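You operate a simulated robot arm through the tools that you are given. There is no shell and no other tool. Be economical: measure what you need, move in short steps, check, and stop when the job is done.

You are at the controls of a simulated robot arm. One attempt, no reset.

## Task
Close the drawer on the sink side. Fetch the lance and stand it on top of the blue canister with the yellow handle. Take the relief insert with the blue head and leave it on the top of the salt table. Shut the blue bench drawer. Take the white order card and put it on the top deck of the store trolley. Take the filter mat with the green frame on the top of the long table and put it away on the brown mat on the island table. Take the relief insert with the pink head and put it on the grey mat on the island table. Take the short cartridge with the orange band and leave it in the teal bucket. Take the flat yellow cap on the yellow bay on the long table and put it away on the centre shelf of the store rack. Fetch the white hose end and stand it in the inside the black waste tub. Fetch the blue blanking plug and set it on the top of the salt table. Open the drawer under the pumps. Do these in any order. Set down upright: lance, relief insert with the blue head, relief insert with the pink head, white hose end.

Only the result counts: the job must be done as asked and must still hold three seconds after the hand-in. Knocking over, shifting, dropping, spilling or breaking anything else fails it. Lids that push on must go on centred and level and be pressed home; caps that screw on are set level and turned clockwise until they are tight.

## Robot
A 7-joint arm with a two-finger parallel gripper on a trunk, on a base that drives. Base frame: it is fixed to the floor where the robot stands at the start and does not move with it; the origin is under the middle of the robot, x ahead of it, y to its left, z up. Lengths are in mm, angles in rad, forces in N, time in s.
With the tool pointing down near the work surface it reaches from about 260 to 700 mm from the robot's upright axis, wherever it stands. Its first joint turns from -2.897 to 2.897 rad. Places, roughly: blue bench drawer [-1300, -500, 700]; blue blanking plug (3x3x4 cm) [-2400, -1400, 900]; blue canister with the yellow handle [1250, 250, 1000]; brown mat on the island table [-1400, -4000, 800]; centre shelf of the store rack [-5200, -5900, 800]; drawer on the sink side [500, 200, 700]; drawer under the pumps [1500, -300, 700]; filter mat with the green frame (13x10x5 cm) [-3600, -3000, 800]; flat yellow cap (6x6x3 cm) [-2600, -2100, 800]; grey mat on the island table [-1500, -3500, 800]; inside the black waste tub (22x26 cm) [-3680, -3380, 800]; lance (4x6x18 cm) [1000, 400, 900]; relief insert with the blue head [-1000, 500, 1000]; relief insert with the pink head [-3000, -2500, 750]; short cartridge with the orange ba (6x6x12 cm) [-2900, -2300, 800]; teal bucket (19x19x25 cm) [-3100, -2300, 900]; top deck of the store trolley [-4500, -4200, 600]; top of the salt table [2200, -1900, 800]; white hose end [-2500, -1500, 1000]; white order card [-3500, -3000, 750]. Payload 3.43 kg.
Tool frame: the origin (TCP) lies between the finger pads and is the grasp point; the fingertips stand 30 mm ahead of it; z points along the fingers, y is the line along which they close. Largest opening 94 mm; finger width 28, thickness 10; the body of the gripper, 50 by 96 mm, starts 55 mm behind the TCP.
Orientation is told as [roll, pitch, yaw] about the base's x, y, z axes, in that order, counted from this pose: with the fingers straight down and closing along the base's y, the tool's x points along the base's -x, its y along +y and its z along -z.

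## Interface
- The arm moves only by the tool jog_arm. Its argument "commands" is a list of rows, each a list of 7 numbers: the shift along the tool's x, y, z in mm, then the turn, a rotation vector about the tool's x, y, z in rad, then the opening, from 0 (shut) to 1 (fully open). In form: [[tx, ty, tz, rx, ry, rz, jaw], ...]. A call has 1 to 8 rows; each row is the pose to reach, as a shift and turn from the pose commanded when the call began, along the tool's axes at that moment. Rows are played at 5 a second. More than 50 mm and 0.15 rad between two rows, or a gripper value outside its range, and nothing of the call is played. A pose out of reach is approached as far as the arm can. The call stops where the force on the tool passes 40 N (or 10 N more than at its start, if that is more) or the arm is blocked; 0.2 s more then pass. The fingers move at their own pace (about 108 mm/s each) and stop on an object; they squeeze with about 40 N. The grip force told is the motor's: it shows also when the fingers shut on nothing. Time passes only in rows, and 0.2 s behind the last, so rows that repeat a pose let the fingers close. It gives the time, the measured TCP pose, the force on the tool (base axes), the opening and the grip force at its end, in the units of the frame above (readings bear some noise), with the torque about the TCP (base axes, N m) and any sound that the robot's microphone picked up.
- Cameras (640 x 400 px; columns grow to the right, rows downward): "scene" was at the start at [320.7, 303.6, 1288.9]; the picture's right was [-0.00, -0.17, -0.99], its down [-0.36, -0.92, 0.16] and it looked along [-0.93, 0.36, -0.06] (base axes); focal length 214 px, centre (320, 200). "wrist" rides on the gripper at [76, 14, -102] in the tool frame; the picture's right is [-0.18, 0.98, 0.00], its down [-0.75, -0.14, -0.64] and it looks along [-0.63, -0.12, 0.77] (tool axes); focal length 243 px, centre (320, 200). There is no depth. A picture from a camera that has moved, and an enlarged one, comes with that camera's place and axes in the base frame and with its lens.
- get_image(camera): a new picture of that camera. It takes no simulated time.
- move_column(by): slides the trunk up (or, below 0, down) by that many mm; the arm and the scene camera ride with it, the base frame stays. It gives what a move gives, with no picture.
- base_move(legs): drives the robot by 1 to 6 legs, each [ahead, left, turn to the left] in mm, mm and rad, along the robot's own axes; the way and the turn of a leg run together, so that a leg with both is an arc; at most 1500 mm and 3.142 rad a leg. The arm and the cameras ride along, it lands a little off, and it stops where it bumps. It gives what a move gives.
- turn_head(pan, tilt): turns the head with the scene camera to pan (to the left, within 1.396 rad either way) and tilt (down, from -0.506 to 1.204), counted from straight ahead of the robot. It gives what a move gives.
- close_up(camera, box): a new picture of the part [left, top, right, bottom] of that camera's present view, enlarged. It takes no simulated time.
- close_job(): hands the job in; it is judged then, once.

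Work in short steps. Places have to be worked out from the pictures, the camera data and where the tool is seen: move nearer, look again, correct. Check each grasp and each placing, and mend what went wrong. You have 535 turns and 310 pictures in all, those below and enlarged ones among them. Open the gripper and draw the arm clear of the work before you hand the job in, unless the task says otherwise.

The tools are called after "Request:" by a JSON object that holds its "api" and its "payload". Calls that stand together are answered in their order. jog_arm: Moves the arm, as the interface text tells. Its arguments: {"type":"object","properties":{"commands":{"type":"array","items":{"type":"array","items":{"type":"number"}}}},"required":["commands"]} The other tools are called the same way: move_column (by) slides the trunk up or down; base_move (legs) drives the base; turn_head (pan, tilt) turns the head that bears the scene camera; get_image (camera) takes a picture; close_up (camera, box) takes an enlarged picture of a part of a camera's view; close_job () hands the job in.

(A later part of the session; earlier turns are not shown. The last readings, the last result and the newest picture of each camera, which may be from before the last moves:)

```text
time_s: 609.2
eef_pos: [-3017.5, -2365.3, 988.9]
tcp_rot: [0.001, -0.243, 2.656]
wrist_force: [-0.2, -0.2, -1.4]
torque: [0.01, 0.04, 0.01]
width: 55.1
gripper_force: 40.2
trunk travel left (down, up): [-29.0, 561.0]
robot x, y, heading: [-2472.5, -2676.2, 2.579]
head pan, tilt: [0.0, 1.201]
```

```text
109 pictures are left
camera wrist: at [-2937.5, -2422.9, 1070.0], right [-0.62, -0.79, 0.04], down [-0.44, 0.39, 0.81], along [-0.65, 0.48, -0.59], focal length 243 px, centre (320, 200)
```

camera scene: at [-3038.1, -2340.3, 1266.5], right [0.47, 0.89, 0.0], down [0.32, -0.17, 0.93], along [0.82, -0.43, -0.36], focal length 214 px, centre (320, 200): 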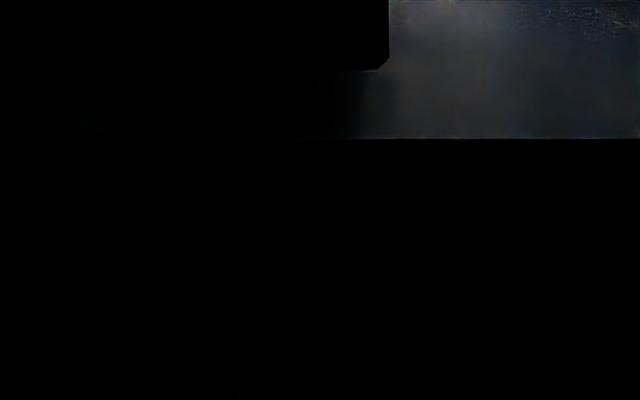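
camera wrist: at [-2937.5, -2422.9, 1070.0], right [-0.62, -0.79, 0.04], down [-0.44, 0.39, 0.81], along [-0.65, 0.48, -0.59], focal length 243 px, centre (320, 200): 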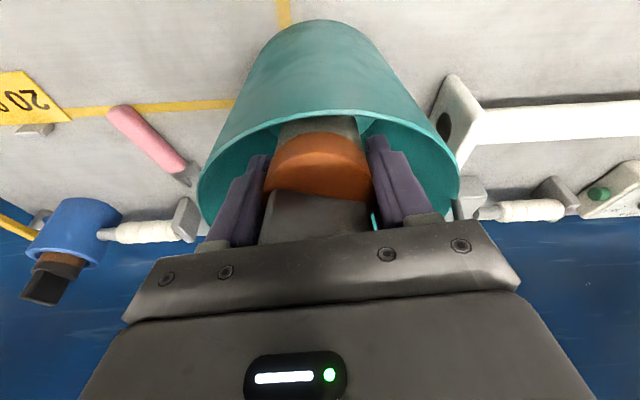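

No contact now. I continue down stepwise.

Request:
{"api": "move_column", "payload": {"by": -25}}

Request:
{"api": "jog_arm", "payload": {"commands": [[2, 0, 8, 0, 0, 0, 0.5], [4, 0, 16, 0, 0, 0, 0.5], [6, 0, 24, 0, 0, 0, 0.5], [8, 0, 32, 0, 0, 0, 0.5]]}}

Request:
{"api": "get_image", "payload": {"camera": "wrist"}}

```text
time_s: 609.8
eef_pos: [-3019.1, -2363.8, 973.8]
tcp_rot: [0.001, -0.263, 2.655]
wrist_force: [2.7, 0.2, 18.0]
torque: [-0.84, 0.1, 0.11]
width: 55.0
gripper_force: 39.8
trunk travel left (down, up): [-6.0, 584.0]
robot x, y, heading: [-2472.8, -2678.2, 2.578]
head pan, tilt: [0.0, 1.201]
stopped: the force on the tool passed its limit at 48 N (the readings are from after the stop); the commanded pose is now the measured one
```

```text
time_s: 610.2
eef_pos: [-3021.2, -2364.0, 975.2]
tcp_rot: [0.003, -0.273, 2.655]
wrist_force: [1.9, 0.1, 19.1]
torque: [-0.83, 0.11, 0.07]
width: 55.3
gripper_force: 39.9
trunk travel left (down, up): [-6.0, 584.0]
robot x, y, heading: [-2468.2, -2676.0, 2.578]
head pan, tilt: [0.0, 1.201]
stopped in row 1: the force on the tool passed its limit at 49 N (the readings are from after the stop); the commanded pose is now the measured one
```

```text
108 pictures are left
camera wrist: at [-2938.9, -2423.3, 1052.3], right [-0.62, -0.79, 0.05], down [-0.42, 0.39, 0.82], along [-0.67, 0.48, -0.57], focal length 243 px, centre (320, 200)
```

wrist: 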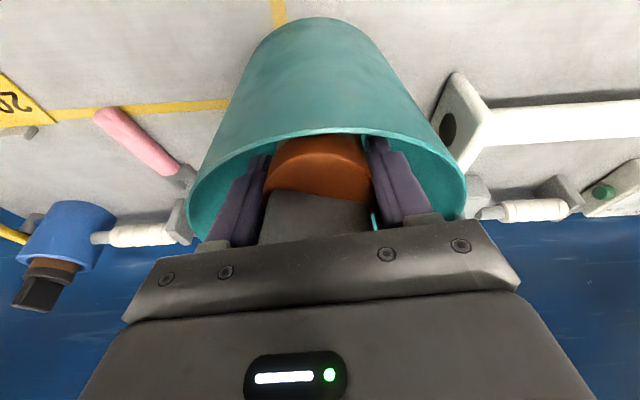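

The right finger seems to touch the rim's front. I lift 15 mm, shift 9 mm toward the wall and 5 mm left-right, and try again.

Request:
{"api": "jog_arm", "payload": {"commands": [[-4, 0, -14, 0, 0, 0, 0.5], [-12, -5, -14, 0, 0.02, 0, 0.5]]}}

Request:
{"api": "jog_arm", "payload": {"commands": [[2, 0, 8, 0, 0, 0, 0.5], [4, 0, 16, 0, 0, 0, 0.5], [6, 0, 24, 0, 0, 0, 0.5], [8, 0, 32, 0, 0, 0, 0.5]]}}

```text
time_s: 610.8
eef_pos: [-3026.0, -2354.8, 988.8]
tcp_rot: [0.002, -0.245, 2.654]
wrist_force: [0.5, 0.3, -1.7]
torque: [-0.01, 0.02, -0.03]
width: 54.9
gripper_force: 40.1
trunk travel left (down, up): [-6.0, 584.0]
robot x, y, heading: [-2470.7, -2676.5, 2.583]
head pan, tilt: [0.0, 1.201]
```

```text
time_s: 611.8
eef_pos: [-3026.3, -2354.4, 954.0]
tcp_rot: [0.002, -0.245, 2.654]
wrist_force: [-0.8, -0.6, -1.6]
torque: [0.01, -0.02, 0.02]
width: 54.7
gripper_force: 39.7
trunk travel left (down, up): [-6.0, 584.0]
robot x, y, heading: [-2473.5, -2676.5, 2.581]
head pan, tilt: [0.0, 1.201]
```

Free now. I go on down.

Request:
{"api": "jog_arm", "payload": {"commands": [[2, 0, 6, 0, 0, 0, 0.5], [3, 0, 12, 0, 0, 0, 0.5], [5, 0, 18, 0, 0, 0, 0.5], [6, 0, 24, 0, 0, 0, 0.5], [8, 0, 30, 0, 0, 0, 0.5]]}}

Request:
{"api": "get_image", "payload": {"camera": "wrist"}}

```text
time_s: 612.5
eef_pos: [-3028.2, -2354.5, 947.8]
tcp_rot: [-0.002, -0.269, 2.656]
wrist_force: [0.8, 2.8, 14.2]
torque: [0.08, 1.08, 0.11]
width: 54.9
gripper_force: 40.1
trunk travel left (down, up): [-6.0, 584.0]
robot x, y, heading: [-2471.5, -2678.3, 2.584]
head pan, tilt: [0.0, 1.201]
stopped in row 3: the force on the tool passed its limit at 47 N (the readings are from after the stop); the commanded pose is now the measured one
```

```text
107 pictures are left
camera wrist: at [-2946.2, -2413.3, 1026.2], right [-0.62, -0.79, 0.05], down [-0.43, 0.39, 0.82], along [-0.66, 0.48, -0.57], focal length 243 px, centre (320, 200)
```

wrist: 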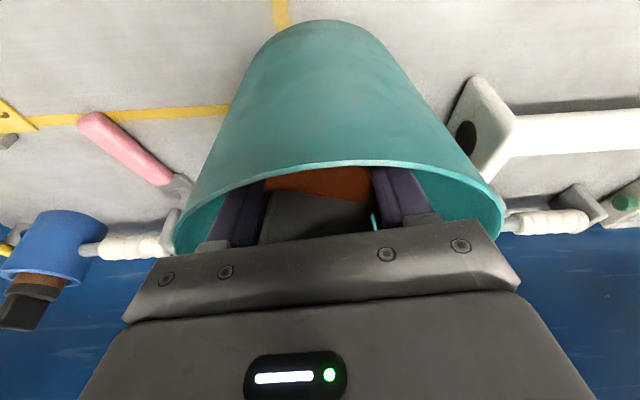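

The bail limits again at z≈948. I rise 12 mm, tilt another −0.25 (load now under the bail), and lower further.

Request:
{"api": "jog_arm", "payload": {"commands": [[-3, 0, -12, 0, 0, 0, 0.5], [-3, 0, -12, 0, -0.12, 0, 0.5], [-3, 0, -12, 0, -0.23, 0, 0.5]]}}

Request:
{"api": "jog_arm", "payload": {"commands": [[4, 0, 7, 0, 0, 0, 0.5], [7, 0, 14, 0, 0, 0, 0.5], [11, 0, 21, 0, 0, 0, 0.5], [15, 0, 28, 0, 0, 0, 0.5], [19, 0, 35, 0, 0, 0, 0.5]]}}

Request:
{"api": "get_image", "payload": {"camera": "wrist"}}

```text
time_s: 613.3
eef_pos: [-3027.6, -2353.8, 958.4]
tcp_rot: [0.001, -0.493, 2.655]
wrist_force: [-2.1, 1.5, 2.0]
torque: [-0.05, -0.14, -0.02]
width: 55.0
gripper_force: 39.8
trunk travel left (down, up): [-6.0, 584.0]
robot x, y, heading: [-2474.5, -2677.1, 2.58]
head pan, tilt: [0.0, 1.201]
```

```text
time_s: 614.3
eef_pos: [-3031.0, -2350.7, 935.8]
tcp_rot: [0.0, -0.51, 2.656]
wrist_force: [-4.3, 2.5, 9.2]
torque: [-0.01, 0.08, -0.04]
width: 54.7
gripper_force: 39.5
trunk travel left (down, up): [-6.0, 584.0]
robot x, y, heading: [-2471.5, -2681.2, 2.582]
head pan, tilt: [0.0, 1.201]
stopped in row 4: the force on the tool passed its limit at 47 N (the readings are from after the stop); the commanded pose is now the measured one
```

```text
106 pictures are left
camera wrist: at [-2935.6, -2418.3, 988.3], right [-0.6, -0.79, 0.09], down [-0.24, 0.29, 0.93], along [-0.76, 0.54, -0.36], focal length 243 px, centre (320, 200)
```

wrist: 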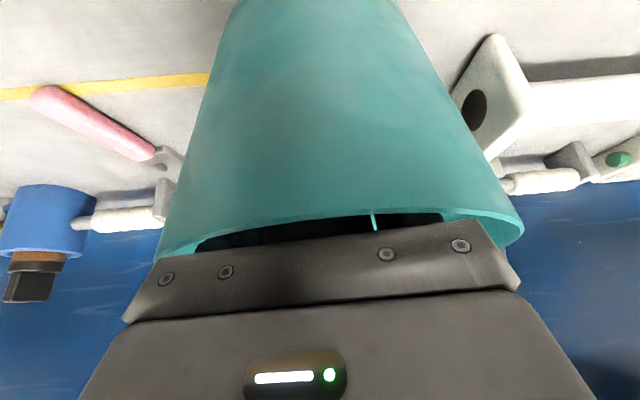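

Low enough (cartridge well inside). I ease up and open the fingers.

Request:
{"api": "jog_arm", "payload": {"commands": [[-3, 0, -5, 0, 0, 0, 0.5], [-3, 0, -5, 0, 0, 0, 0.7], [-3, 0, -5, 0, 0, 0, 0.75], [-3, 0, -5, 0, 0, 0, 0.75]]}}

Request:
{"api": "get_image", "payload": {"camera": "wrist"}}

```text
time_s: 615.3
eef_pos: [-3031.4, -2351.9, 940.7]
tcp_rot: [0.001, -0.507, 2.655]
wrist_force: [-1.4, 0.9, 0.7]
torque: [-0.04, -0.1, -0.02]
width: 69.4
gripper_force: 0.1
trunk travel left (down, up): [-6.0, 584.0]
robot x, y, heading: [-2473.3, -2677.2, 2.584]
head pan, tilt: [0.0, 1.201]
```

```text
105 pictures are left
camera wrist: at [-2935.2, -2418.6, 993.0], right [-0.6, -0.79, 0.09], down [-0.24, 0.29, 0.93], along [-0.76, 0.54, -0.36], focal length 243 px, centre (320, 200)
```

wrist: 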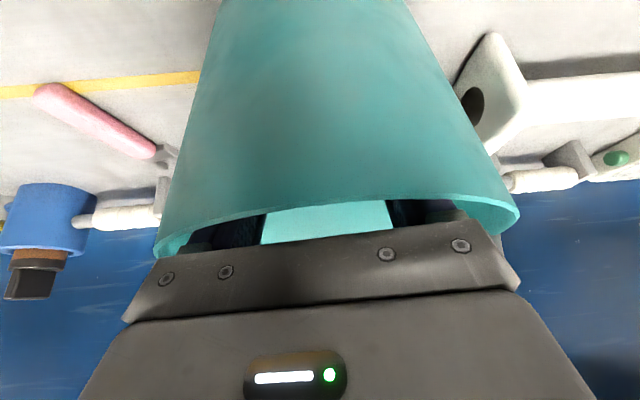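

Released. I rise 40 mm, then retreat up/back along the tool axis and check the bucket.

Request:
{"api": "move_column", "payload": {"by": 40}}

Request:
{"api": "jog_arm", "payload": {"commands": [[0, 0, -40, 0, 0, 0, 0.75], [0, 0, -85, 0, 0, 0, 0.75], [0, 0, -130, 0, 0, 0, 0.75], [0, 0, -175, 0, 0, 0, 0.75]]}}

Request:
{"api": "move_column", "payload": {"by": 80}}

Request:
{"api": "turn_head", "payload": {"pan": 0, "tilt": 0}}

Request:
{"api": "get_image", "payload": {"camera": "scene"}}

```text
time_s: 616.1
eef_pos: [-3031.1, -2352.4, 980.8]
tcp_rot: [0.001, -0.508, 2.655]
wrist_force: [-0.4, 0.2, -0.6]
torque: [0.04, 0.01, 0.01]
width: 70.2
gripper_force: 0.0
trunk travel left (down, up): [-46.0, 544.0]
robot x, y, heading: [-2472.9, -2678.7, 2.583]
head pan, tilt: [0.0, 1.201]
```

```text
time_s: 617.1
eef_pos: [-2954.5, -2392.1, 1134.7]
tcp_rot: [0.0, -0.506, 2.657]
wrist_force: [-0.3, 0.2, 0.4]
torque: [0.03, -0.02, 0.0]
width: 70.5
gripper_force: 0.1
trunk travel left (down, up): [-46.0, 544.0]
robot x, y, heading: [-2470.3, -2677.4, 2.575]
head pan, tilt: [0.0, 1.201]
```

```text
time_s: 618.3
eef_pos: [-2954.9, -2391.1, 1214.1]
tcp_rot: [0.0, -0.508, 2.654]
wrist_force: [0.6, 0.1, -0.3]
torque: [-0.01, 0.05, 0.01]
width: 70.6
gripper_force: 0.1
trunk travel left (down, up): [-126.0, 464.0]
robot x, y, heading: [-2474.1, -2680.4, 2.583]
head pan, tilt: [0.0, 1.201]
```

```text
time_s: 619.7
eef_pos: [-2955.2, -2392.2, 1213.8]
tcp_rot: [0.0, -0.507, 2.655]
wrist_force: [0.9, -0.2, 0.5]
torque: [-0.04, 0.01, -0.01]
width: 70.4
gripper_force: 0.1
trunk travel left (down, up): [-126.0, 464.0]
robot x, y, heading: [-2474.2, -2679.8, 2.581]
head pan, tilt: [0.0, 0.0]
```

```text
104 pictures are left
camera scene: at [-3024.5, -2356.2, 1302.8], right [0.47, 0.88, 0.0], down [0.77, -0.41, -0.49], along [-0.43, 0.23, -0.87], focal length 214 px, centre (320, 200)
```

scene: 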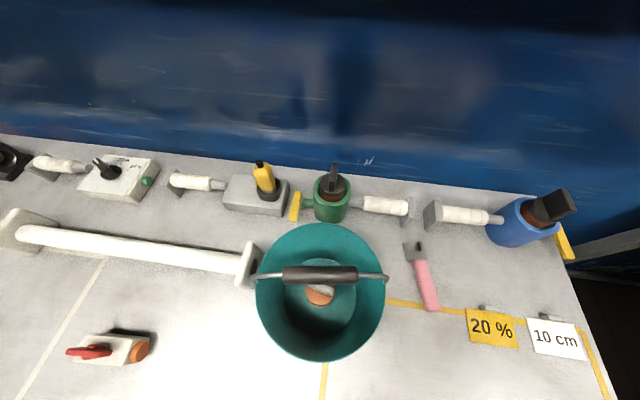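

The cartridge is in the bucket and nothing was displaced. Last: the flat yellow cap, near the table's front edge at ≈[-2650, -2097]. I move right, back a bit, lower and pitch the hand, then look.

Request:
{"api": "base_move", "payload": {"legs": [[-180, 0, -0.04], [0, -385, 0]]}}

Request:
{"api": "jog_arm", "payload": {"commands": [[20, 0, 20, 0, -0.06, 0, 0.85], [40, 0, 45, 0, -0.12, 0, 0.85], [60, 0, 70, 0, -0.18, 0, 0.85], [80, 0, 95, 0, -0.24, 0, 0.85], [100, 0, 120, 0, -0.3, 0, 0.85]]}}

Request:
{"api": "get_image", "payload": {"camera": "scene"}}

Request:
{"api": "get_image", "payload": {"camera": "wrist"}}

```text
time_s: 623.2
eef_pos: [-2571.2, -2154.7, 1212.8]
tcp_rot: [0.001, -0.507, 2.614]
wrist_force: [0.3, -0.1, -0.9]
torque: [0.02, -0.01, -0.02]
width: 70.6
gripper_force: 0.0
trunk travel left (down, up): [-126.0, 464.0]
robot x, y, heading: [-2102.4, -2463.4, 2.539]
head pan, tilt: [0.0, 0.0]
```

```text
time_s: 624.5
eef_pos: [-2546.7, -2169.7, 1062.6]
tcp_rot: [-0.001, -0.807, 2.613]
wrist_force: [0.2, -0.2, 0.6]
torque: [0.02, 0.01, 0.01]
width: 79.8
gripper_force: 0.0
trunk travel left (down, up): [-126.0, 464.0]
robot x, y, heading: [-2102.1, -2462.3, 2.539]
head pan, tilt: [0.0, 0.0]
```

```text
103 pictures are left
camera scene: at [-2587.9, -2145.7, 1169.1], right [0.5, 0.86, 0.0], down [0.6, -0.35, -0.72], along [-0.62, 0.36, -0.69], focal length 214 px, centre (320, 200)
```

scene: 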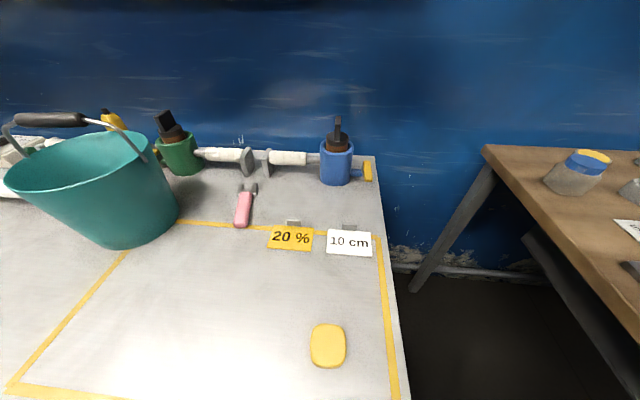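

```text
102 pictures are left
camera wrist: at [-2444.4, -2245.4, 1076.4], right [-0.61, -0.78, 0.13], down [0.02, 0.15, 0.99], along [-0.8, 0.6, -0.07], focal length 243 px, centre (320, 200)
```

wrist: 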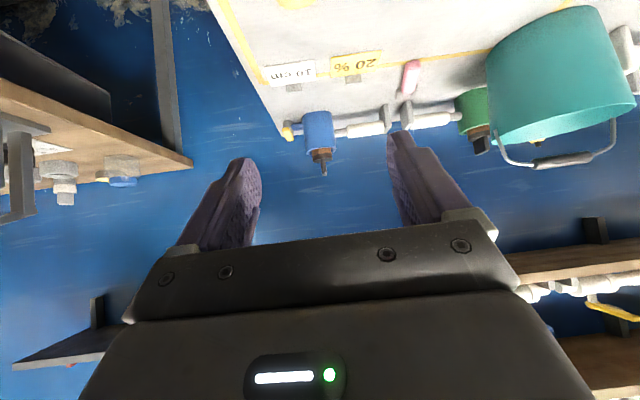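

The cap is ≈[-2647, -2099]. I lower the trunk 120 mm, then approach along the tool axis.

Request:
{"api": "move_column", "payload": {"by": -120}}

Request:
{"api": "jog_arm", "payload": {"commands": [[2, -5, 35, 0, 0, 0, 0.85], [4, -10, 70, 0, 0, 0, 0.85], [4, -10, 95, 0, 0, 0, 0.85]]}}

Request:
{"api": "get_image", "payload": {"camera": "wrist"}}

Request:
{"api": "get_image", "payload": {"camera": "scene"}}

```text
time_s: 626.0
eef_pos: [-2546.0, -2170.1, 942.1]
tcp_rot: [0.0, -0.808, 2.612]
wrist_force: [-0.9, 0.4, 0.8]
torque: [-0.03, 0.0, -0.01]
width: 79.9
gripper_force: 0.0
trunk travel left (down, up): [-6.0, 584.0]
robot x, y, heading: [-2103.6, -2460.0, 2.542]
head pan, tilt: [0.0, 0.0]
```

```text
time_s: 626.8
eef_pos: [-2597.1, -2128.5, 872.9]
tcp_rot: [0.001, -0.808, 2.612]
wrist_force: [0.3, -0.7, 0.1]
torque: [-0.02, 0.01, 0.04]
width: 79.9
gripper_force: 0.0
trunk travel left (down, up): [-6.0, 584.0]
robot x, y, heading: [-2100.4, -2461.2, 2.542]
head pan, tilt: [0.0, 0.0]
```

```text
101 pictures are left
camera wrist: at [-2496.2, -2203.5, 887.5], right [-0.61, -0.78, 0.13], down [0.02, 0.15, 0.99], along [-0.8, 0.6, -0.07], focal length 243 px, centre (320, 200)
```

wrist: 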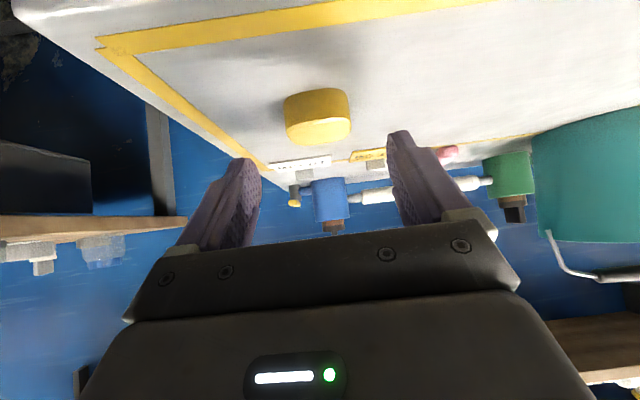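

```text
100 pictures are left
camera scene: at [-2639.8, -2103.9, 980.2], right [0.5, 0.86, 0.0], down [0.6, -0.35, -0.72], along [-0.62, 0.36, -0.69], focal length 214 px, centre (320, 200)
```

scene: 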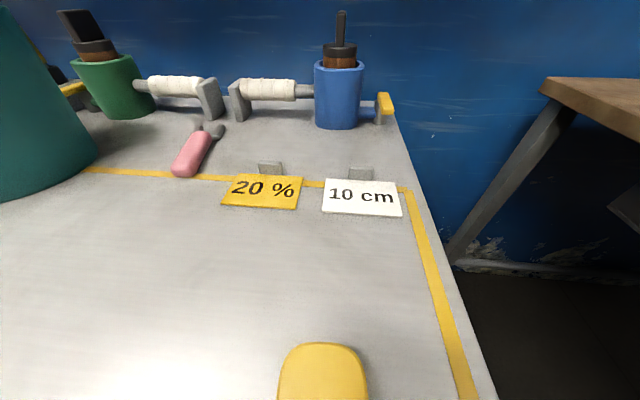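

Centred between the fingers. I advance 52 mm along the tool.

Request:
{"api": "jog_arm", "payload": {"commands": [[1, 0, 20, 0, 0, 0, 0.85], [2, 0, 38, 0, 0, 0, 0.85], [3, 0, 46, 0, 0, 0, 0.85], [3, 0, 52, 0, 0, 0, 0.85]]}}

Request:
{"api": "get_image", "payload": {"camera": "wrist"}}

```text
time_s: 627.8
eef_pos: [-2629.5, -2109.7, 834.2]
tcp_rot: [0.0, -0.808, 2.613]
wrist_force: [-0.2, 0.4, -0.4]
torque: [-0.02, -0.02, 0.0]
width: 79.8
gripper_force: 0.0
trunk travel left (down, up): [-6.0, 584.0]
robot x, y, heading: [-2099.4, -2459.4, 2.54]
head pan, tilt: [0.0, 0.0]
```

```text
99 pictures are left
camera wrist: at [-2527.1, -2185.1, 849.8], right [-0.61, -0.78, 0.13], down [0.02, 0.15, 0.99], along [-0.8, 0.6, -0.07], focal length 243 px, centre (320, 200)
```

wrist: 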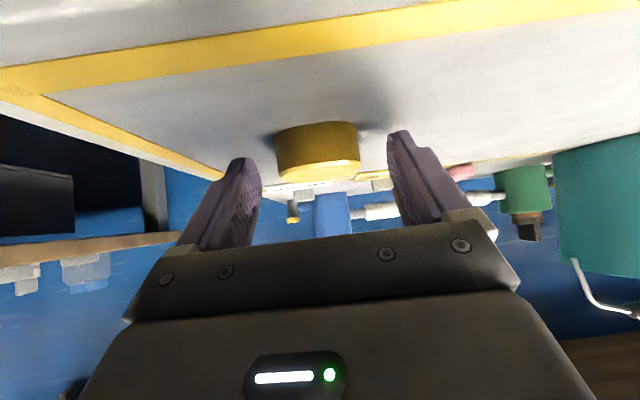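

The cap seems ~12 mm farther than reckoned. I move 12 mm horizontally and close.

Request:
{"api": "jog_arm", "payload": {"commands": [[-4, 0, 4.5, 0, 0, 0, 0.85], [-9, 0, 9, 0, 0, 0, 0.85]]}}

Request:
{"api": "jog_arm", "payload": {"commands": [[0, 0, 0, 0, 0, 0, 0.65], [0, 0, 0, 0, 0, 0, 0.5], [0, 0, 0, 0, 0, 0, 0.4], [0, 0, 0, 0, 0, 0, 0.4]]}}

Request:
{"api": "get_image", "payload": {"camera": "wrist"}}

```text
time_s: 628.4
eef_pos: [-2638.7, -2102.3, 834.9]
tcp_rot: [0.002, -0.806, 2.613]
wrist_force: [0.1, -0.7, -0.2]
torque: [-0.02, 0.0, 0.0]
width: 79.9
gripper_force: 0.1
trunk travel left (down, up): [-6.0, 584.0]
robot x, y, heading: [-2101.0, -2464.8, 2.541]
head pan, tilt: [0.0, 0.0]
```

```text
time_s: 629.4
eef_pos: [-2638.7, -2102.9, 836.6]
tcp_rot: [0.0, -0.81, 2.611]
wrist_force: [-1.0, 0.9, 9.6]
torque: [0.04, -0.15, 0.03]
width: 49.0
gripper_force: 39.8
trunk travel left (down, up): [-6.0, 584.0]
robot x, y, heading: [-2102.9, -2462.3, 2.535]
head pan, tilt: [0.0, 0.0]
```

```text
98 pictures are left
camera wrist: at [-2537.7, -2178.9, 851.1], right [-0.61, -0.78, 0.13], down [0.02, 0.15, 0.99], along [-0.8, 0.6, -0.07], focal length 243 px, centre (320, 200)
```

wrist: 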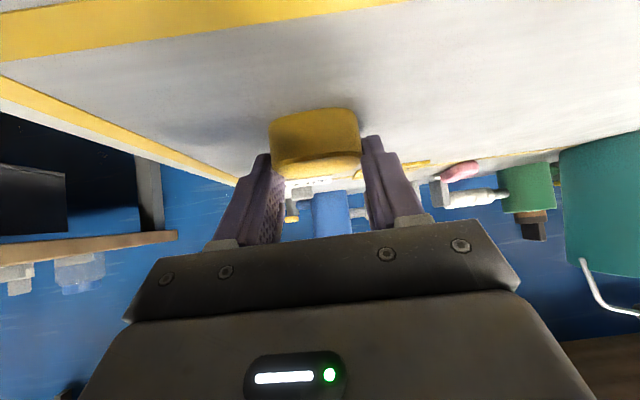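

Gripped at 49 mm. I lift with the trunk and check.

Request:
{"api": "move_column", "payload": {"by": 150}}

Request:
{"api": "get_image", "payload": {"camera": "wrist"}}

```text
time_s: 631.1
eef_pos: [-2639.4, -2101.9, 984.1]
tcp_rot: [0.001, -0.805, 2.612]
wrist_force: [-0.2, -0.2, 0.2]
torque: [-0.03, 0.0, 0.02]
width: 48.7
gripper_force: 39.9
trunk travel left (down, up): [-156.0, 434.0]
robot x, y, heading: [-2098.5, -2462.2, 2.541]
head pan, tilt: [0.0, 0.0]
```

```text
97 pictures are left
camera wrist: at [-2537.7, -2178.7, 1000.3], right [-0.61, -0.78, 0.13], down [0.02, 0.15, 0.99], along [-0.8, 0.6, -0.07], focal length 243 px, centre (320, 200)
```

wrist: 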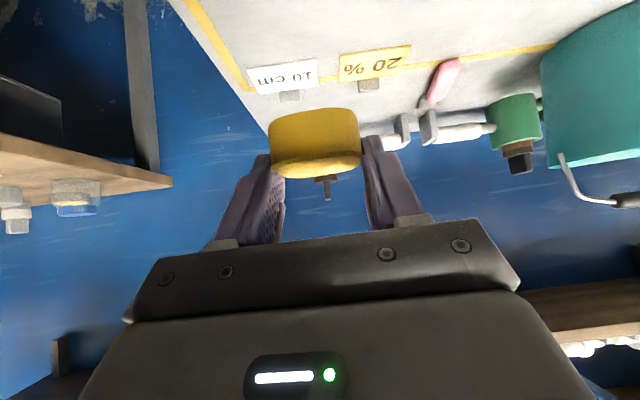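

The cap is held. I back off and drive left along the aisle toward the store rack (~4.5 m), looking on the way.

Request:
{"api": "base_move", "payload": {"legs": [[-300, 0, 0], [0, 1450, 0], [0, 1450, 0]]}}

Request:
{"api": "turn_head", "payload": {"pan": 0.8, "tilt": -0.3}}

Request:
{"api": "get_image", "payload": {"camera": "scene"}}

```text
time_s: 646.6
eef_pos: [-4012.4, -4624.6, 984.6]
tcp_rot: [-0.001, -0.808, 2.613]
wrist_force: [0.6, 0.3, 0.3]
torque: [-0.02, 0.01, -0.03]
width: 49.0
gripper_force: 40.0
trunk travel left (down, up): [-156.0, 434.0]
robot x, y, heading: [-3475.8, -4980.4, 2.539]
head pan, tilt: [0.0, 0.0]
```

```text
time_s: 647.7
eef_pos: [-4013.1, -4624.4, 985.2]
tcp_rot: [0.002, -0.808, 2.615]
wrist_force: [0.4, -0.7, -0.7]
torque: [-0.01, 0.05, -0.01]
width: 48.9
gripper_force: 39.9
trunk travel left (down, up): [-156.0, 434.0]
robot x, y, heading: [-3471.9, -4983.1, 2.538]
head pan, tilt: [0.799, -0.3]
```

```text
96 pictures are left
camera scene: at [-4076.8, -4653.1, 1135.8], right [-0.1, 0.86, -0.5], down [0.34, -0.44, -0.83], along [-0.94, -0.25, -0.25], focal length 214 px, centre (320, 200)
```

scene: 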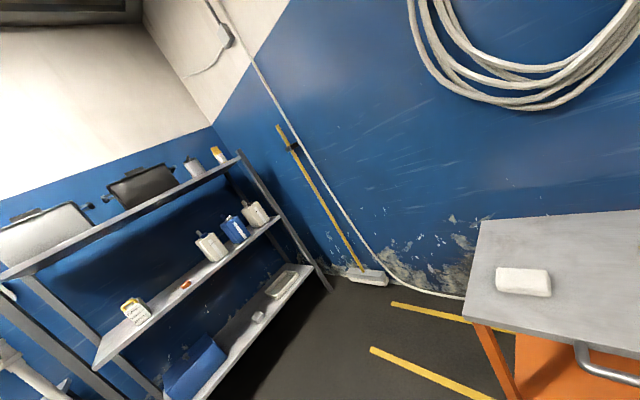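

The rack stands along the end wall, facing us; three shelves. I turn to face it (≈−2.35) and move closer for a good look at the centre shelf.

Request:
{"api": "base_move", "payload": {"legs": [[0, 0, 1.38], [300, -450, 0]]}}

Request:
{"api": "turn_head", "payload": {"pan": 0, "tilt": -0.3}}

Request:
{"api": "get_image", "payload": {"camera": "scene"}}

```text
time_s: 654.2
eef_pos: [-4466.9, -5306.9, 984.7]
tcp_rot: [0.0, -0.809, -2.314]
wrist_force: [-0.9, -0.1, -0.4]
torque: [0.04, 0.0, 0.01]
width: 49.1
gripper_force: 39.8
trunk travel left (down, up): [-156.0, 434.0]
robot x, y, heading: [-4002.3, -4860.7, -2.386]
head pan, tilt: [0.799, -0.3]
```

```text
time_s: 655.3
eef_pos: [-4465.2, -5308.1, 985.7]
tcp_rot: [0.0, -0.808, -2.313]
wrist_force: [-0.2, 0.5, -0.2]
torque: [0.02, 0.02, 0.03]
width: 48.8
gripper_force: 39.9
trunk travel left (down, up): [-156.0, 434.0]
robot x, y, heading: [-4003.0, -4861.0, -2.39]
head pan, tilt: [0.0, -0.3]
```

```text
95 pictures are left
camera scene: at [-4506.2, -5349.8, 1119.3], right [-0.74, 0.68, 0.0], down [0.3, 0.33, -0.89], along [-0.6, -0.66, -0.45], focal length 214 px, centre (320, 200)
```

scene: 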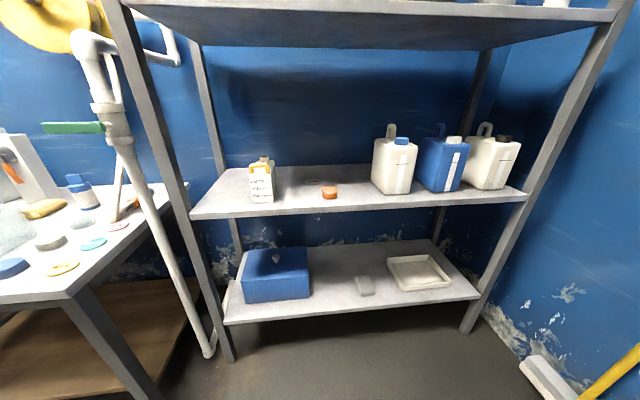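

The centre shelf (z≈798) has a 160 mm gap between a bottle and an orange cap, target ≈[-4879, -5865]. I square up and drive ahead most of the way.

Request:
{"api": "base_move", "payload": {"legs": [[0, 0, 0.1], [500, 0, 0]]}}

Request:
{"api": "get_image", "payload": {"camera": "scene"}}

```text
time_s: 658.9
eef_pos: [-4755.4, -5745.8, 985.6]
tcp_rot: [0.0, -0.807, -2.21]
wrist_force: [-1.0, 0.1, 0.0]
torque: [0.03, 0.01, 0.02]
width: 48.9
gripper_force: 40.5
trunk travel left (down, up): [-156.0, 434.0]
robot x, y, heading: [-4338.2, -5252.0, -2.283]
head pan, tilt: [0.0, -0.3]
```

```text
94 pictures are left
camera scene: at [-4790.6, -5790.0, 1119.2], right [-0.8, 0.6, 0.0], down [0.27, 0.36, -0.89], along [-0.53, -0.72, -0.45], focal length 214 px, centre (320, 200)
```

scene: 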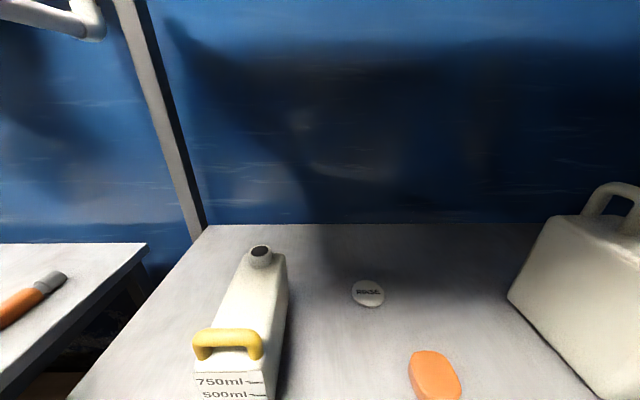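

Bottle and orange cap flank the target; a "RINSE" disc lies further back. I drive 160 mm ahead and 22 right, then lower.

Request:
{"api": "base_move", "payload": {"legs": [[161, -22, 0]]}}

Request:
{"api": "move_column", "payload": {"by": -100}}

Request:
{"api": "get_image", "payload": {"camera": "wrist"}}

Request:
{"api": "get_image", "payload": {"camera": "scene"}}

```text
time_s: 660.3
eef_pos: [-4876.6, -5855.7, 984.9]
tcp_rot: [0.001, -0.805, -2.207]
wrist_force: [-0.1, 0.0, -0.9]
torque: [-0.03, 0.04, 0.01]
width: 49.0
gripper_force: 40.3
trunk travel left (down, up): [-156.0, 434.0]
robot x, y, heading: [-4461.9, -5356.7, -2.279]
head pan, tilt: [0.0, -0.3]
```

```text
time_s: 661.6
eef_pos: [-4877.1, -5854.3, 885.8]
tcp_rot: [0.0, -0.806, -2.209]
wrist_force: [0.9, -0.1, 0.1]
torque: [0.02, 0.02, 0.01]
width: 49.2
gripper_force: 39.9
trunk travel left (down, up): [-56.0, 534.0]
robot x, y, heading: [-4461.4, -5359.9, -2.279]
head pan, tilt: [0.0, -0.3]
```

```text
93 pictures are left
camera wrist: at [-4791.0, -5760.8, 900.6], right [0.72, -0.69, 0.13], down [-0.15, 0.04, 0.99], along [-0.68, -0.73, -0.07], focal length 243 px, centre (320, 200)
```

wrist: 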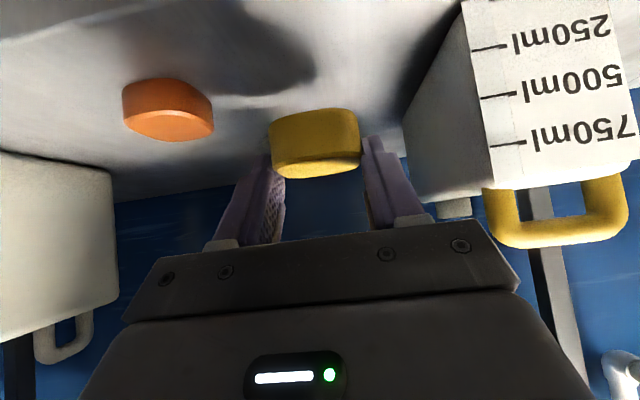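

```text
92 pictures are left
camera scene: at [-4912.0, -5900.1, 1019.5], right [-0.8, 0.59, 0.0], down [0.27, 0.36, -0.89], along [-0.53, -0.72, -0.45], focal length 214 px, centre (320, 200)
```

scene: 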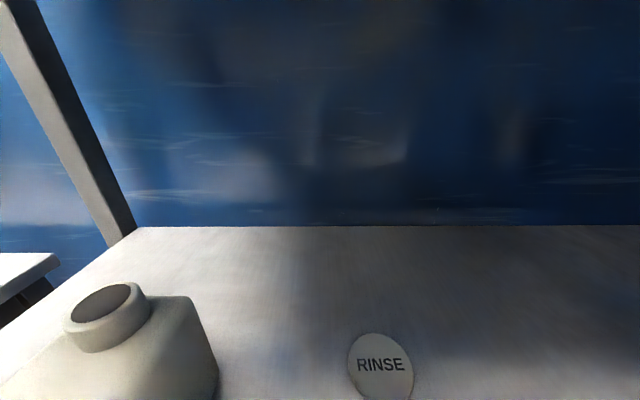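

Clear on both sides. I lower 45 mm and creep to contact.

Request:
{"api": "move_column", "payload": {"by": -44}}

Request:
{"api": "jog_arm", "payload": {"commands": [[2, 0, 2, 0, 0, 0, 0.4], [4, 0, 4, 0, 0, 0, 0.4], [6, 0, 6, 0, 0, 0, 0.4], [8, 0, 8, 0, 0, 0, 0.4]]}}

Request:
{"api": "get_image", "payload": {"camera": "wrist"}}

```text
time_s: 662.5
eef_pos: [-4878.0, -5854.6, 840.9]
tcp_rot: [0.0, -0.808, -2.208]
wrist_force: [0.0, -0.1, -0.1]
torque: [0.02, -0.01, 0.01]
width: 48.9
gripper_force: 40.1
trunk travel left (down, up): [-12.0, 578.0]
robot x, y, heading: [-4462.9, -5359.9, -2.281]
head pan, tilt: [0.0, -0.3]
```

```text
time_s: 663.5
eef_pos: [-4876.9, -5855.8, 835.5]
tcp_rot: [-0.001, -0.82, -2.207]
wrist_force: [-1.7, 0.5, 38.8]
torque: [0.38, -0.23, 0.05]
width: 49.2
gripper_force: 40.0
trunk travel left (down, up): [-12.0, 578.0]
robot x, y, heading: [-4465.8, -5358.0, -2.281]
head pan, tilt: [0.0, -0.3]
```

```text
91 pictures are left
camera wrist: at [-4791.3, -5761.0, 849.5], right [0.72, -0.69, 0.13], down [-0.14, 0.05, 0.99], along [-0.68, -0.73, -0.06], focal length 243 px, centre (320, 200)
```

wrist: 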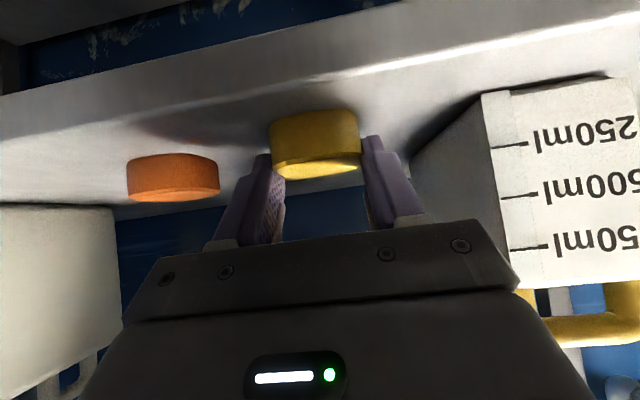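

Seated on the shelf. I ease, open, and back out along the tool axis.

Request:
{"api": "jog_arm", "payload": {"commands": [[-4, 0, -4, 0, 0, 0, 0.4], [-4.5, 0, -4.5, 0, 0, 0, 0.6], [-4.5, 0, -4.5, 0, 0, 0, 0.7], [-4.5, 0, -4.5, 0, 0, 0, 0.7]]}}

Request:
{"api": "jog_arm", "payload": {"commands": [[-4, 0, -40, 0, 0, 0, 0.7], [-4, 0, -80, 0, 0, 0, 0.7], [-4, 0, -120, 0, 0, 0, 0.7], [-4, 0, -160, 0, 0, 0, 0.7]]}}

Request:
{"api": "base_move", "payload": {"legs": [[-250, 0, 0]]}}

Request:
{"api": "get_image", "payload": {"camera": "scene"}}

```text
time_s: 664.5
eef_pos: [-4876.0, -5854.3, 834.0]
tcp_rot: [0.002, -0.807, -2.207]
wrist_force: [0.5, 0.7, -1.7]
torque: [0.01, 0.01, 0.01]
width: 65.7
gripper_force: 0.1
trunk travel left (down, up): [-12.0, 578.0]
robot x, y, heading: [-4463.1, -5359.4, -2.279]
head pan, tilt: [0.0, -0.3]
```

```text
time_s: 665.5
eef_pos: [-4809.2, -5763.7, 948.8]
tcp_rot: [0.0, -0.808, -2.208]
wrist_force: [0.8, 0.1, -0.6]
torque: [0.0, 0.07, 0.01]
width: 66.2
gripper_force: 0.1
trunk travel left (down, up): [-12.0, 578.0]
robot x, y, heading: [-4458.3, -5356.0, -2.282]
head pan, tilt: [0.0, -0.3]
```

```text
time_s: 667.3
eef_pos: [-4646.6, -5575.6, 947.1]
tcp_rot: [0.002, -0.809, -2.206]
wrist_force: [-0.2, -0.5, -0.2]
torque: [0.0, 0.02, 0.02]
width: 65.8
gripper_force: 0.0
trunk travel left (down, up): [-12.0, 578.0]
robot x, y, heading: [-4301.5, -5168.2, -2.276]
head pan, tilt: [0.0, -0.3]
```

```text
90 pictures are left
camera scene: at [-4682.1, -5620.8, 1082.1], right [-0.8, 0.59, 0.0], down [0.27, 0.36, -0.89], along [-0.53, -0.72, -0.45], focal length 214 px, centre (320, 200)
```

scene: 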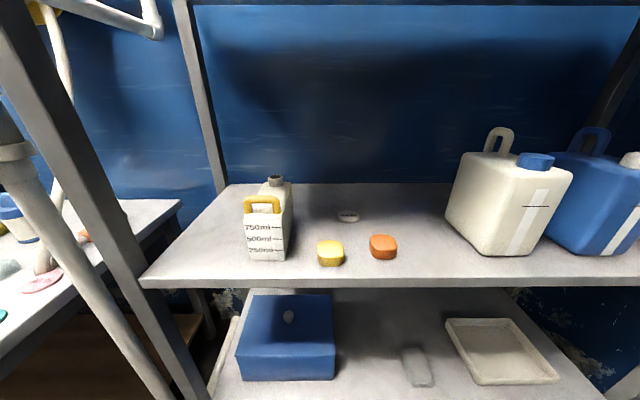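

The yellow cap stands on the centre shelf. All tasks are placed; I go back along the aisle to verify the blue bench drawer (the only one I'm not fully sure of).

Request:
{"api": "move_column", "payload": {"by": 130}}

Request:
{"api": "base_move", "payload": {"legs": [[0, 560, 0], [0, 0, -1.466], [0, -1400, 0], [0, -1400, 0], [0, -1400, 0]]}}

Request:
{"api": "get_image", "payload": {"camera": "scene"}}

```text
time_s: 668.9
eef_pos: [-4645.7, -5575.9, 1077.4]
tcp_rot: [0.0, -0.805, -2.207]
wrist_force: [-0.4, 0.7, -0.1]
torque: [-0.02, -0.02, 0.01]
width: 66.0
gripper_force: 0.2
trunk travel left (down, up): [-142.0, 448.0]
robot x, y, heading: [-4300.0, -5165.9, -2.276]
head pan, tilt: [0.0, -0.3]
```

```text
time_s: 695.4
eef_pos: [-1973.3, -1765.1, 1077.5]
tcp_rot: [0.001, -0.808, 2.633]
wrist_force: [-0.1, -1.0, 0.8]
torque: [-0.02, 0.01, 0.0]
width: 65.9
gripper_force: 0.0
trunk travel left (down, up): [-142.0, 448.0]
robot x, y, heading: [-1523.1, -2059.1, 2.555]
head pan, tilt: [0.0, -0.3]
```

```text
89 pictures are left
camera scene: at [-2023.2, -1736.9, 1212.1], right [0.49, 0.87, 0.0], down [0.39, -0.22, -0.89], along [-0.78, 0.44, -0.45], focal length 214 px, centre (320, 200)
```

scene: 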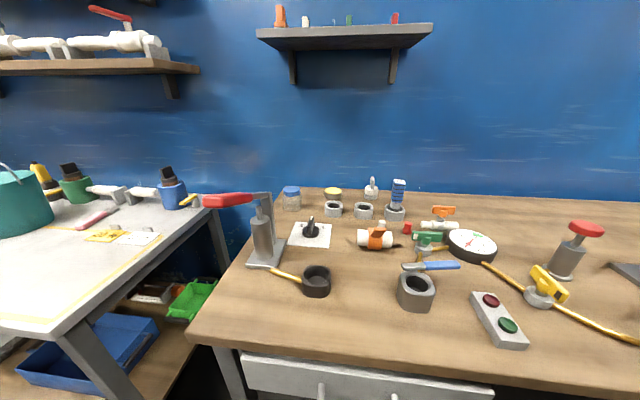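

I zoom here to be sure the neighbouring plugs and press stand undisturbed.

Request:
{"api": "close_up", "payload": {"camera": "scene", "box": [230, 170, 470, 310]}}

Request:
{"api": "base_move", "payload": {"legs": [[0, -1150, 0]]}}

Request:
{"api": "get_image", "payload": {"camera": "scene"}}

```text
2.67 times, centred on (350, 240) of scene
camera zoom: at [-2023.2, -1736.9, 1212.1], right [0.49, 0.87, 0.0], down [0.39, -0.22, -0.89], along [-0.78, 0.44, -0.45], focal length 572 px, centre (240, 93)
```

zoom: 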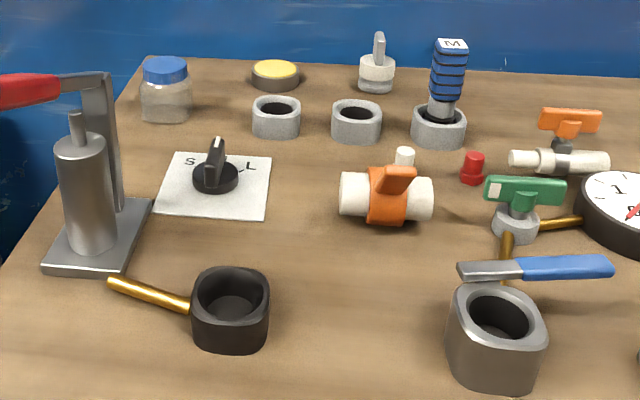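

```text
time_s: 701.1
eef_pos: [-1344.8, -821.3, 1077.6]
tcp_rot: [0.0, -0.809, 2.623]
wrist_force: [-0.2, -0.5, 0.9]
torque: [0.01, -0.02, 0.03]
width: 65.8
gripper_force: 0.0
trunk travel left (down, up): [-142.0, 448.0]
robot x, y, heading: [-902.6, -1120.4, 2.547]
head pan, tilt: [0.0, -0.3]
```

```text
87 pictures are left
camera scene: at [-1394.4, -792.4, 1212.1], right [0.5, 0.87, 0.0], down [0.39, -0.22, -0.89], along [-0.78, 0.44, -0.45], focal length 214 px, centre (320, 200)
```

scene: 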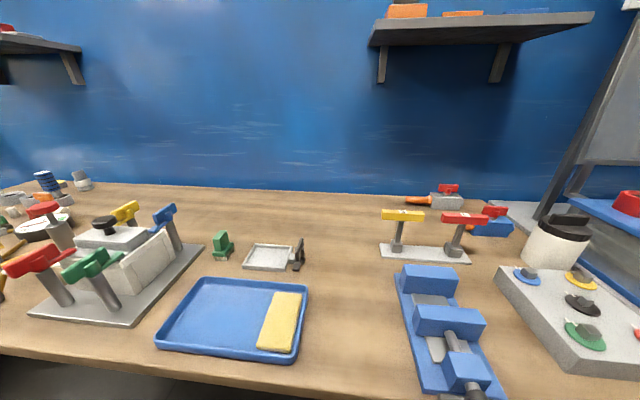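

Neighbours are fine. I back off and lower to view the blue drawer's front.

Request:
{"api": "base_move", "payload": {"legs": [[-350, -150, 0]]}}

Request:
{"api": "move_column", "payload": {"by": -140}}

Request:
{"api": "get_image", "payload": {"camera": "scene"}}

```text
time_s: 703.6
eef_pos: [-965.8, -891.0, 1077.9]
tcp_rot: [0.002, -0.809, 2.619]
wrist_force: [0.5, -0.4, 0.8]
torque: [0.03, 0.01, 0.04]
width: 65.7
gripper_force: 0.1
trunk travel left (down, up): [-142.0, 448.0]
robot x, y, heading: [-523.2, -1188.5, 2.547]
head pan, tilt: [0.0, -0.3]
```

```text
time_s: 705.2
eef_pos: [-964.6, -892.5, 938.6]
tcp_rot: [0.0, -0.808, 2.618]
wrist_force: [-0.2, -0.2, 0.3]
torque: [0.02, -0.01, -0.01]
width: 65.7
gripper_force: 0.1
trunk travel left (down, up): [-2.0, 588.0]
robot x, y, heading: [-521.9, -1187.5, 2.546]
head pan, tilt: [0.0, -0.3]
```

```text
86 pictures are left
camera scene: at [-1016.0, -863.0, 1072.3], right [0.5, 0.87, 0.0], down [0.39, -0.22, -0.89], along [-0.78, 0.45, -0.45], focal length 214 px, centre (320, 200)
```

scene: 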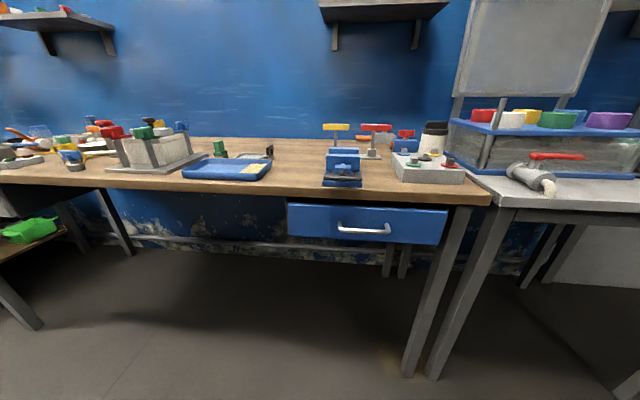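

Request:
{"api": "close_up", "payload": {"camera": "scene", "box": [270, 170, 510, 280]}}

```text
2.67 times, centred on (390, 225) of scene
camera zoom: at [-1016.0, -863.0, 1072.3], right [0.5, 0.87, 0.0], down [0.39, -0.22, -0.89], along [-0.78, 0.45, -0.45], focal length 572 px, centre (133, 133)
```

zoom: 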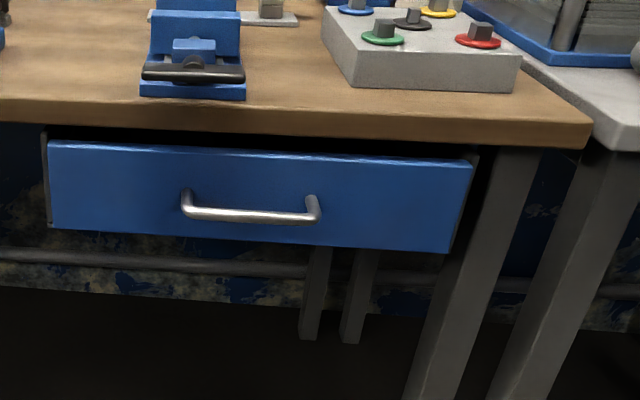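

It looks shut to within a centimetre; to be certain I give it one more gentle push, lower on the panel. I tuck the head, shut the fingers and position.

Request:
{"api": "turn_head", "payload": {"pan": 0, "tilt": 0.9}}

Request:
{"api": "base_move", "payload": {"legs": [[370, -190, 0]]}}

Request:
{"api": "jog_arm", "payload": {"commands": [[11, -1, 43, 0, 0, 0, 0.3], [22, -1, 87, 0, 0, 0, 0], [33, -2, 130, 0, 0, 0, 0], [45, -3, 165, 0, 0, 0, 0]]}}

Request:
{"api": "get_image", "payload": {"camera": "wrist"}}

```text
time_s: 706.6
eef_pos: [-965.5, -891.1, 938.6]
tcp_rot: [0.001, -0.809, 2.621]
wrist_force: [0.0, 0.8, 0.3]
torque: [-0.02, 0.0, -0.02]
width: 66.0
gripper_force: 0.1
trunk travel left (down, up): [-2.0, 588.0]
robot x, y, heading: [-524.8, -1189.8, 2.542]
head pan, tilt: [0.0, 0.901]
```

```text
time_s: 709.2
eef_pos: [-1176.2, -529.2, 938.2]
tcp_rot: [0.001, -0.809, 2.626]
wrist_force: [0.6, -0.7, -0.7]
torque: [0.01, -0.01, -0.01]
width: 65.7
gripper_force: 0.0
trunk travel left (down, up): [-2.0, 588.0]
robot x, y, heading: [-729.4, -825.6, 2.552]
head pan, tilt: [0.0, 0.901]
```

```text
time_s: 710.2
eef_pos: [-1251.1, -484.9, 791.9]
tcp_rot: [-0.001, -0.81, 2.627]
wrist_force: [0.8, -0.2, 0.6]
torque: [-0.01, 0.01, 0.01]
width: 0.2
gripper_force: 32.9
trunk travel left (down, up): [-2.0, 588.0]
robot x, y, heading: [-726.9, -824.2, 2.554]
head pan, tilt: [0.0, 0.901]
```

```text
84 pictures are left
camera wrist: at [-1148.3, -558.1, 807.5], right [-0.59, -0.79, 0.13], down [0.02, 0.15, 0.99], along [-0.8, 0.59, -0.07], focal length 243 px, centre (320, 200)
```

wrist: 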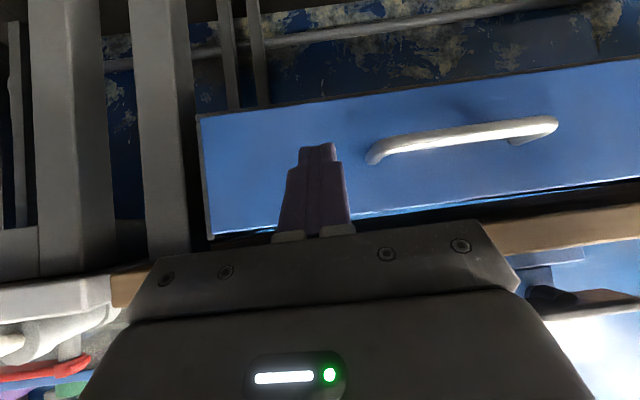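

The fingertips face the panel beside the handle. I push until resistance.

Request:
{"api": "jog_arm", "payload": {"commands": [[-7, 0, 7, 0, 0, 0, 0], [-14, 0, 14.5, 0, 0, 0, 0], [-21, 0, 22, 0, 0, 0, 0], [-28, 0, 29, 0, 0, 0, 0], [-35, 0, 36, 0, 0, 0, 0], [-42, 0, 43.5, 0, 0, 0, 0], [-48, 0, 50, 0, 0, 0, 0], [-55, 0, 57, 0, 0, 0, 0]]}}

Request:
{"api": "get_image", "payload": {"camera": "wrist"}}

```text
time_s: 711.4
eef_pos: [-1285.7, -464.2, 790.8]
tcp_rot: [0.001, -0.797, 2.629]
wrist_force: [21.2, -15.5, 16.6]
torque: [0.16, 0.12, -0.03]
width: 0.0
gripper_force: 33.1
trunk travel left (down, up): [-2.0, 588.0]
robot x, y, heading: [-729.5, -821.4, 2.556]
head pan, tilt: [0.0, 0.901]
stopped in row 5: the force on the tool passed its limit at 51 N (the readings are from after the stop); the commanded pose is now the measured one
```

```text
83 pictures are left
camera wrist: at [-1183.4, -538.4, 807.8], right [-0.6, -0.79, 0.13], down [0.01, 0.16, 0.99], along [-0.8, 0.59, -0.08], focal length 243 px, centre (320, 200)
```

wrist: 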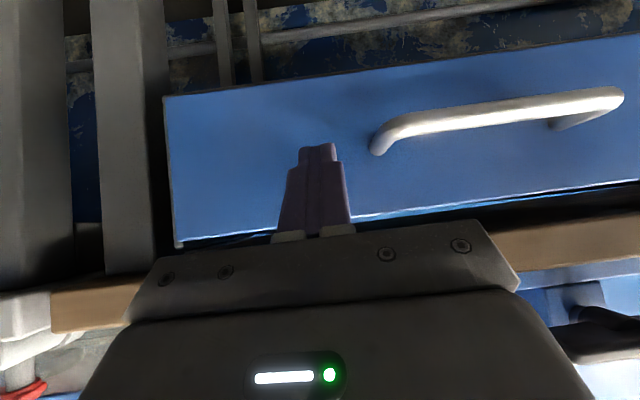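

Same stop (tip at u1 ≈ −820) as before, so the drawer is fully shut. I back away, open the gripper and raise the arm clear.

Request:
{"api": "base_move", "payload": {"legs": [[-400, 0, 0]]}}

Request:
{"api": "jog_arm", "payload": {"commands": [[0, 0, -30, 0, 0, 0, 0.5], [0, 0, -60, 0, 0, 0, 1], [0, 0, -60, 0, 0, 0, 1]]}}

Request:
{"api": "move_column", "payload": {"by": 250}}

Request:
{"api": "turn_head", "payload": {"pan": 0, "tilt": 0}}

Request:
{"api": "get_image", "payload": {"camera": "scene"}}

```text
time_s: 713.9
eef_pos: [-959.3, -684.7, 787.9]
tcp_rot: [0.003, -0.797, 2.63]
wrist_force: [-0.3, -0.6, 0.5]
torque: [-0.02, 0.0, -0.04]
width: 0.0
gripper_force: 32.8
trunk travel left (down, up): [-2.0, 588.0]
robot x, y, heading: [-397.6, -1040.7, 2.556]
head pan, tilt: [0.0, 0.901]
```

```text
time_s: 714.7
eef_pos: [-922.4, -705.5, 830.7]
tcp_rot: [0.002, -0.796, 2.63]
wrist_force: [-0.3, -0.1, -0.3]
torque: [-0.01, -0.01, 0.01]
width: 94.1
gripper_force: 0.0
trunk travel left (down, up): [-2.0, 588.0]
robot x, y, heading: [-397.7, -1044.0, 2.555]
head pan, tilt: [0.0, 0.901]
```

```text
time_s: 717.3
eef_pos: [-921.9, -706.1, 1080.4]
tcp_rot: [0.002, -0.797, 2.63]
wrist_force: [-0.3, 0.0, 0.4]
torque: [0.01, -0.02, 0.02]
width: 93.8
gripper_force: 0.1
trunk travel left (down, up): [-252.0, 338.0]
robot x, y, heading: [-400.3, -1046.6, 2.559]
head pan, tilt: [0.0, 0.901]
```

```text
time_s: 718.5
eef_pos: [-921.7, -703.9, 1079.8]
tcp_rot: [0.001, -0.795, 2.629]
wrist_force: [-0.6, 1.0, 0.5]
torque: [-0.01, -0.01, -0.02]
width: 94.1
gripper_force: 0.2
trunk travel left (down, up): [-252.0, 338.0]
robot x, y, heading: [-398.3, -1042.5, 2.553]
head pan, tilt: [0.0, 0.0]
```

```text
82 pictures are left
camera scene: at [-965.6, -681.0, 1187.2], right [0.49, 0.87, 0.0], down [0.61, -0.34, -0.71], along [-0.62, 0.35, -0.7], focal length 214 px, centre (320, 200)
```

scene: 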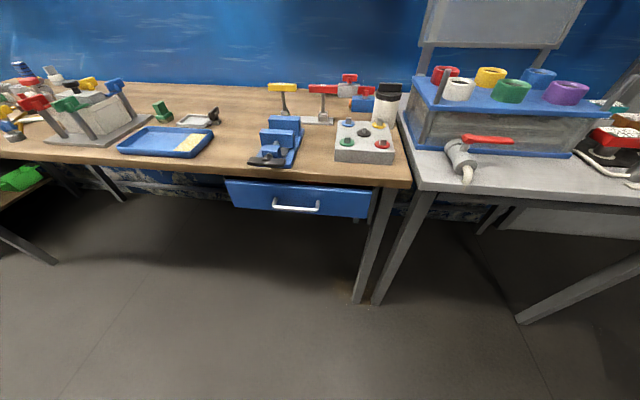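

The drawer is shut and the arm clear. One last check of the lance from afar: I turn toward the first bench.

Request:
{"api": "base_move", "payload": {"legs": [[0, 0, -1.9]]}}

Request:
{"api": "turn_head", "payload": {"pan": 0, "tilt": -0.45}}

Request:
{"api": "close_up", "payload": {"camera": "scene", "box": [160, 150, 480, 350]}}

```text
time_s: 723.5
eef_pos: [96.6, -667.1, 1079.7]
tcp_rot: [0.002, -0.796, 0.714]
wrist_force: [0.0, -0.6, -0.7]
torque: [0.02, 0.03, 0.01]
width: 94.1
gripper_force: 0.1
trunk travel left (down, up): [-252.0, 338.0]
robot x, y, heading: [-398.5, -1044.6, 0.648]
head pan, tilt: [0.0, 0.0]
```

```text
time_s: 724.4
eef_pos: [96.3, -666.3, 1080.3]
tcp_rot: [0.001, -0.795, 0.715]
wrist_force: [0.4, 0.3, 0.1]
torque: [-0.01, -0.01, -0.01]
width: 94.0
gripper_force: 0.0
trunk travel left (down, up): [-252.0, 338.0]
robot x, y, heading: [-402.0, -1045.0, 0.637]
head pan, tilt: [0.0, -0.45]
```

```text
2.00 times, centred on (320, 250) of scene
camera zoom: at [140.6, -627.2, 1227.3], right [0.66, -0.75, 0.0], down [-0.24, -0.21, -0.95], along [0.71, 0.62, -0.32], focal length 429 px, centre (320, 100)
```

zoom: 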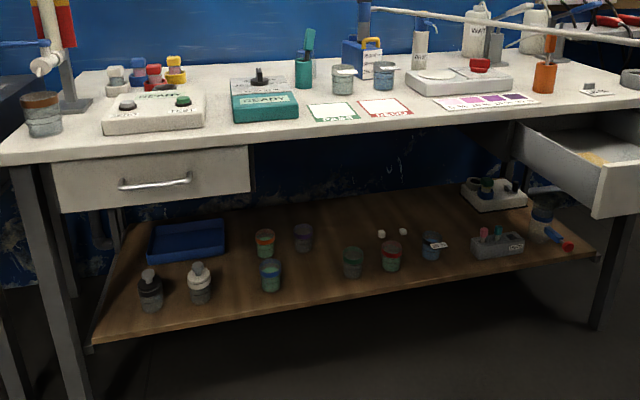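

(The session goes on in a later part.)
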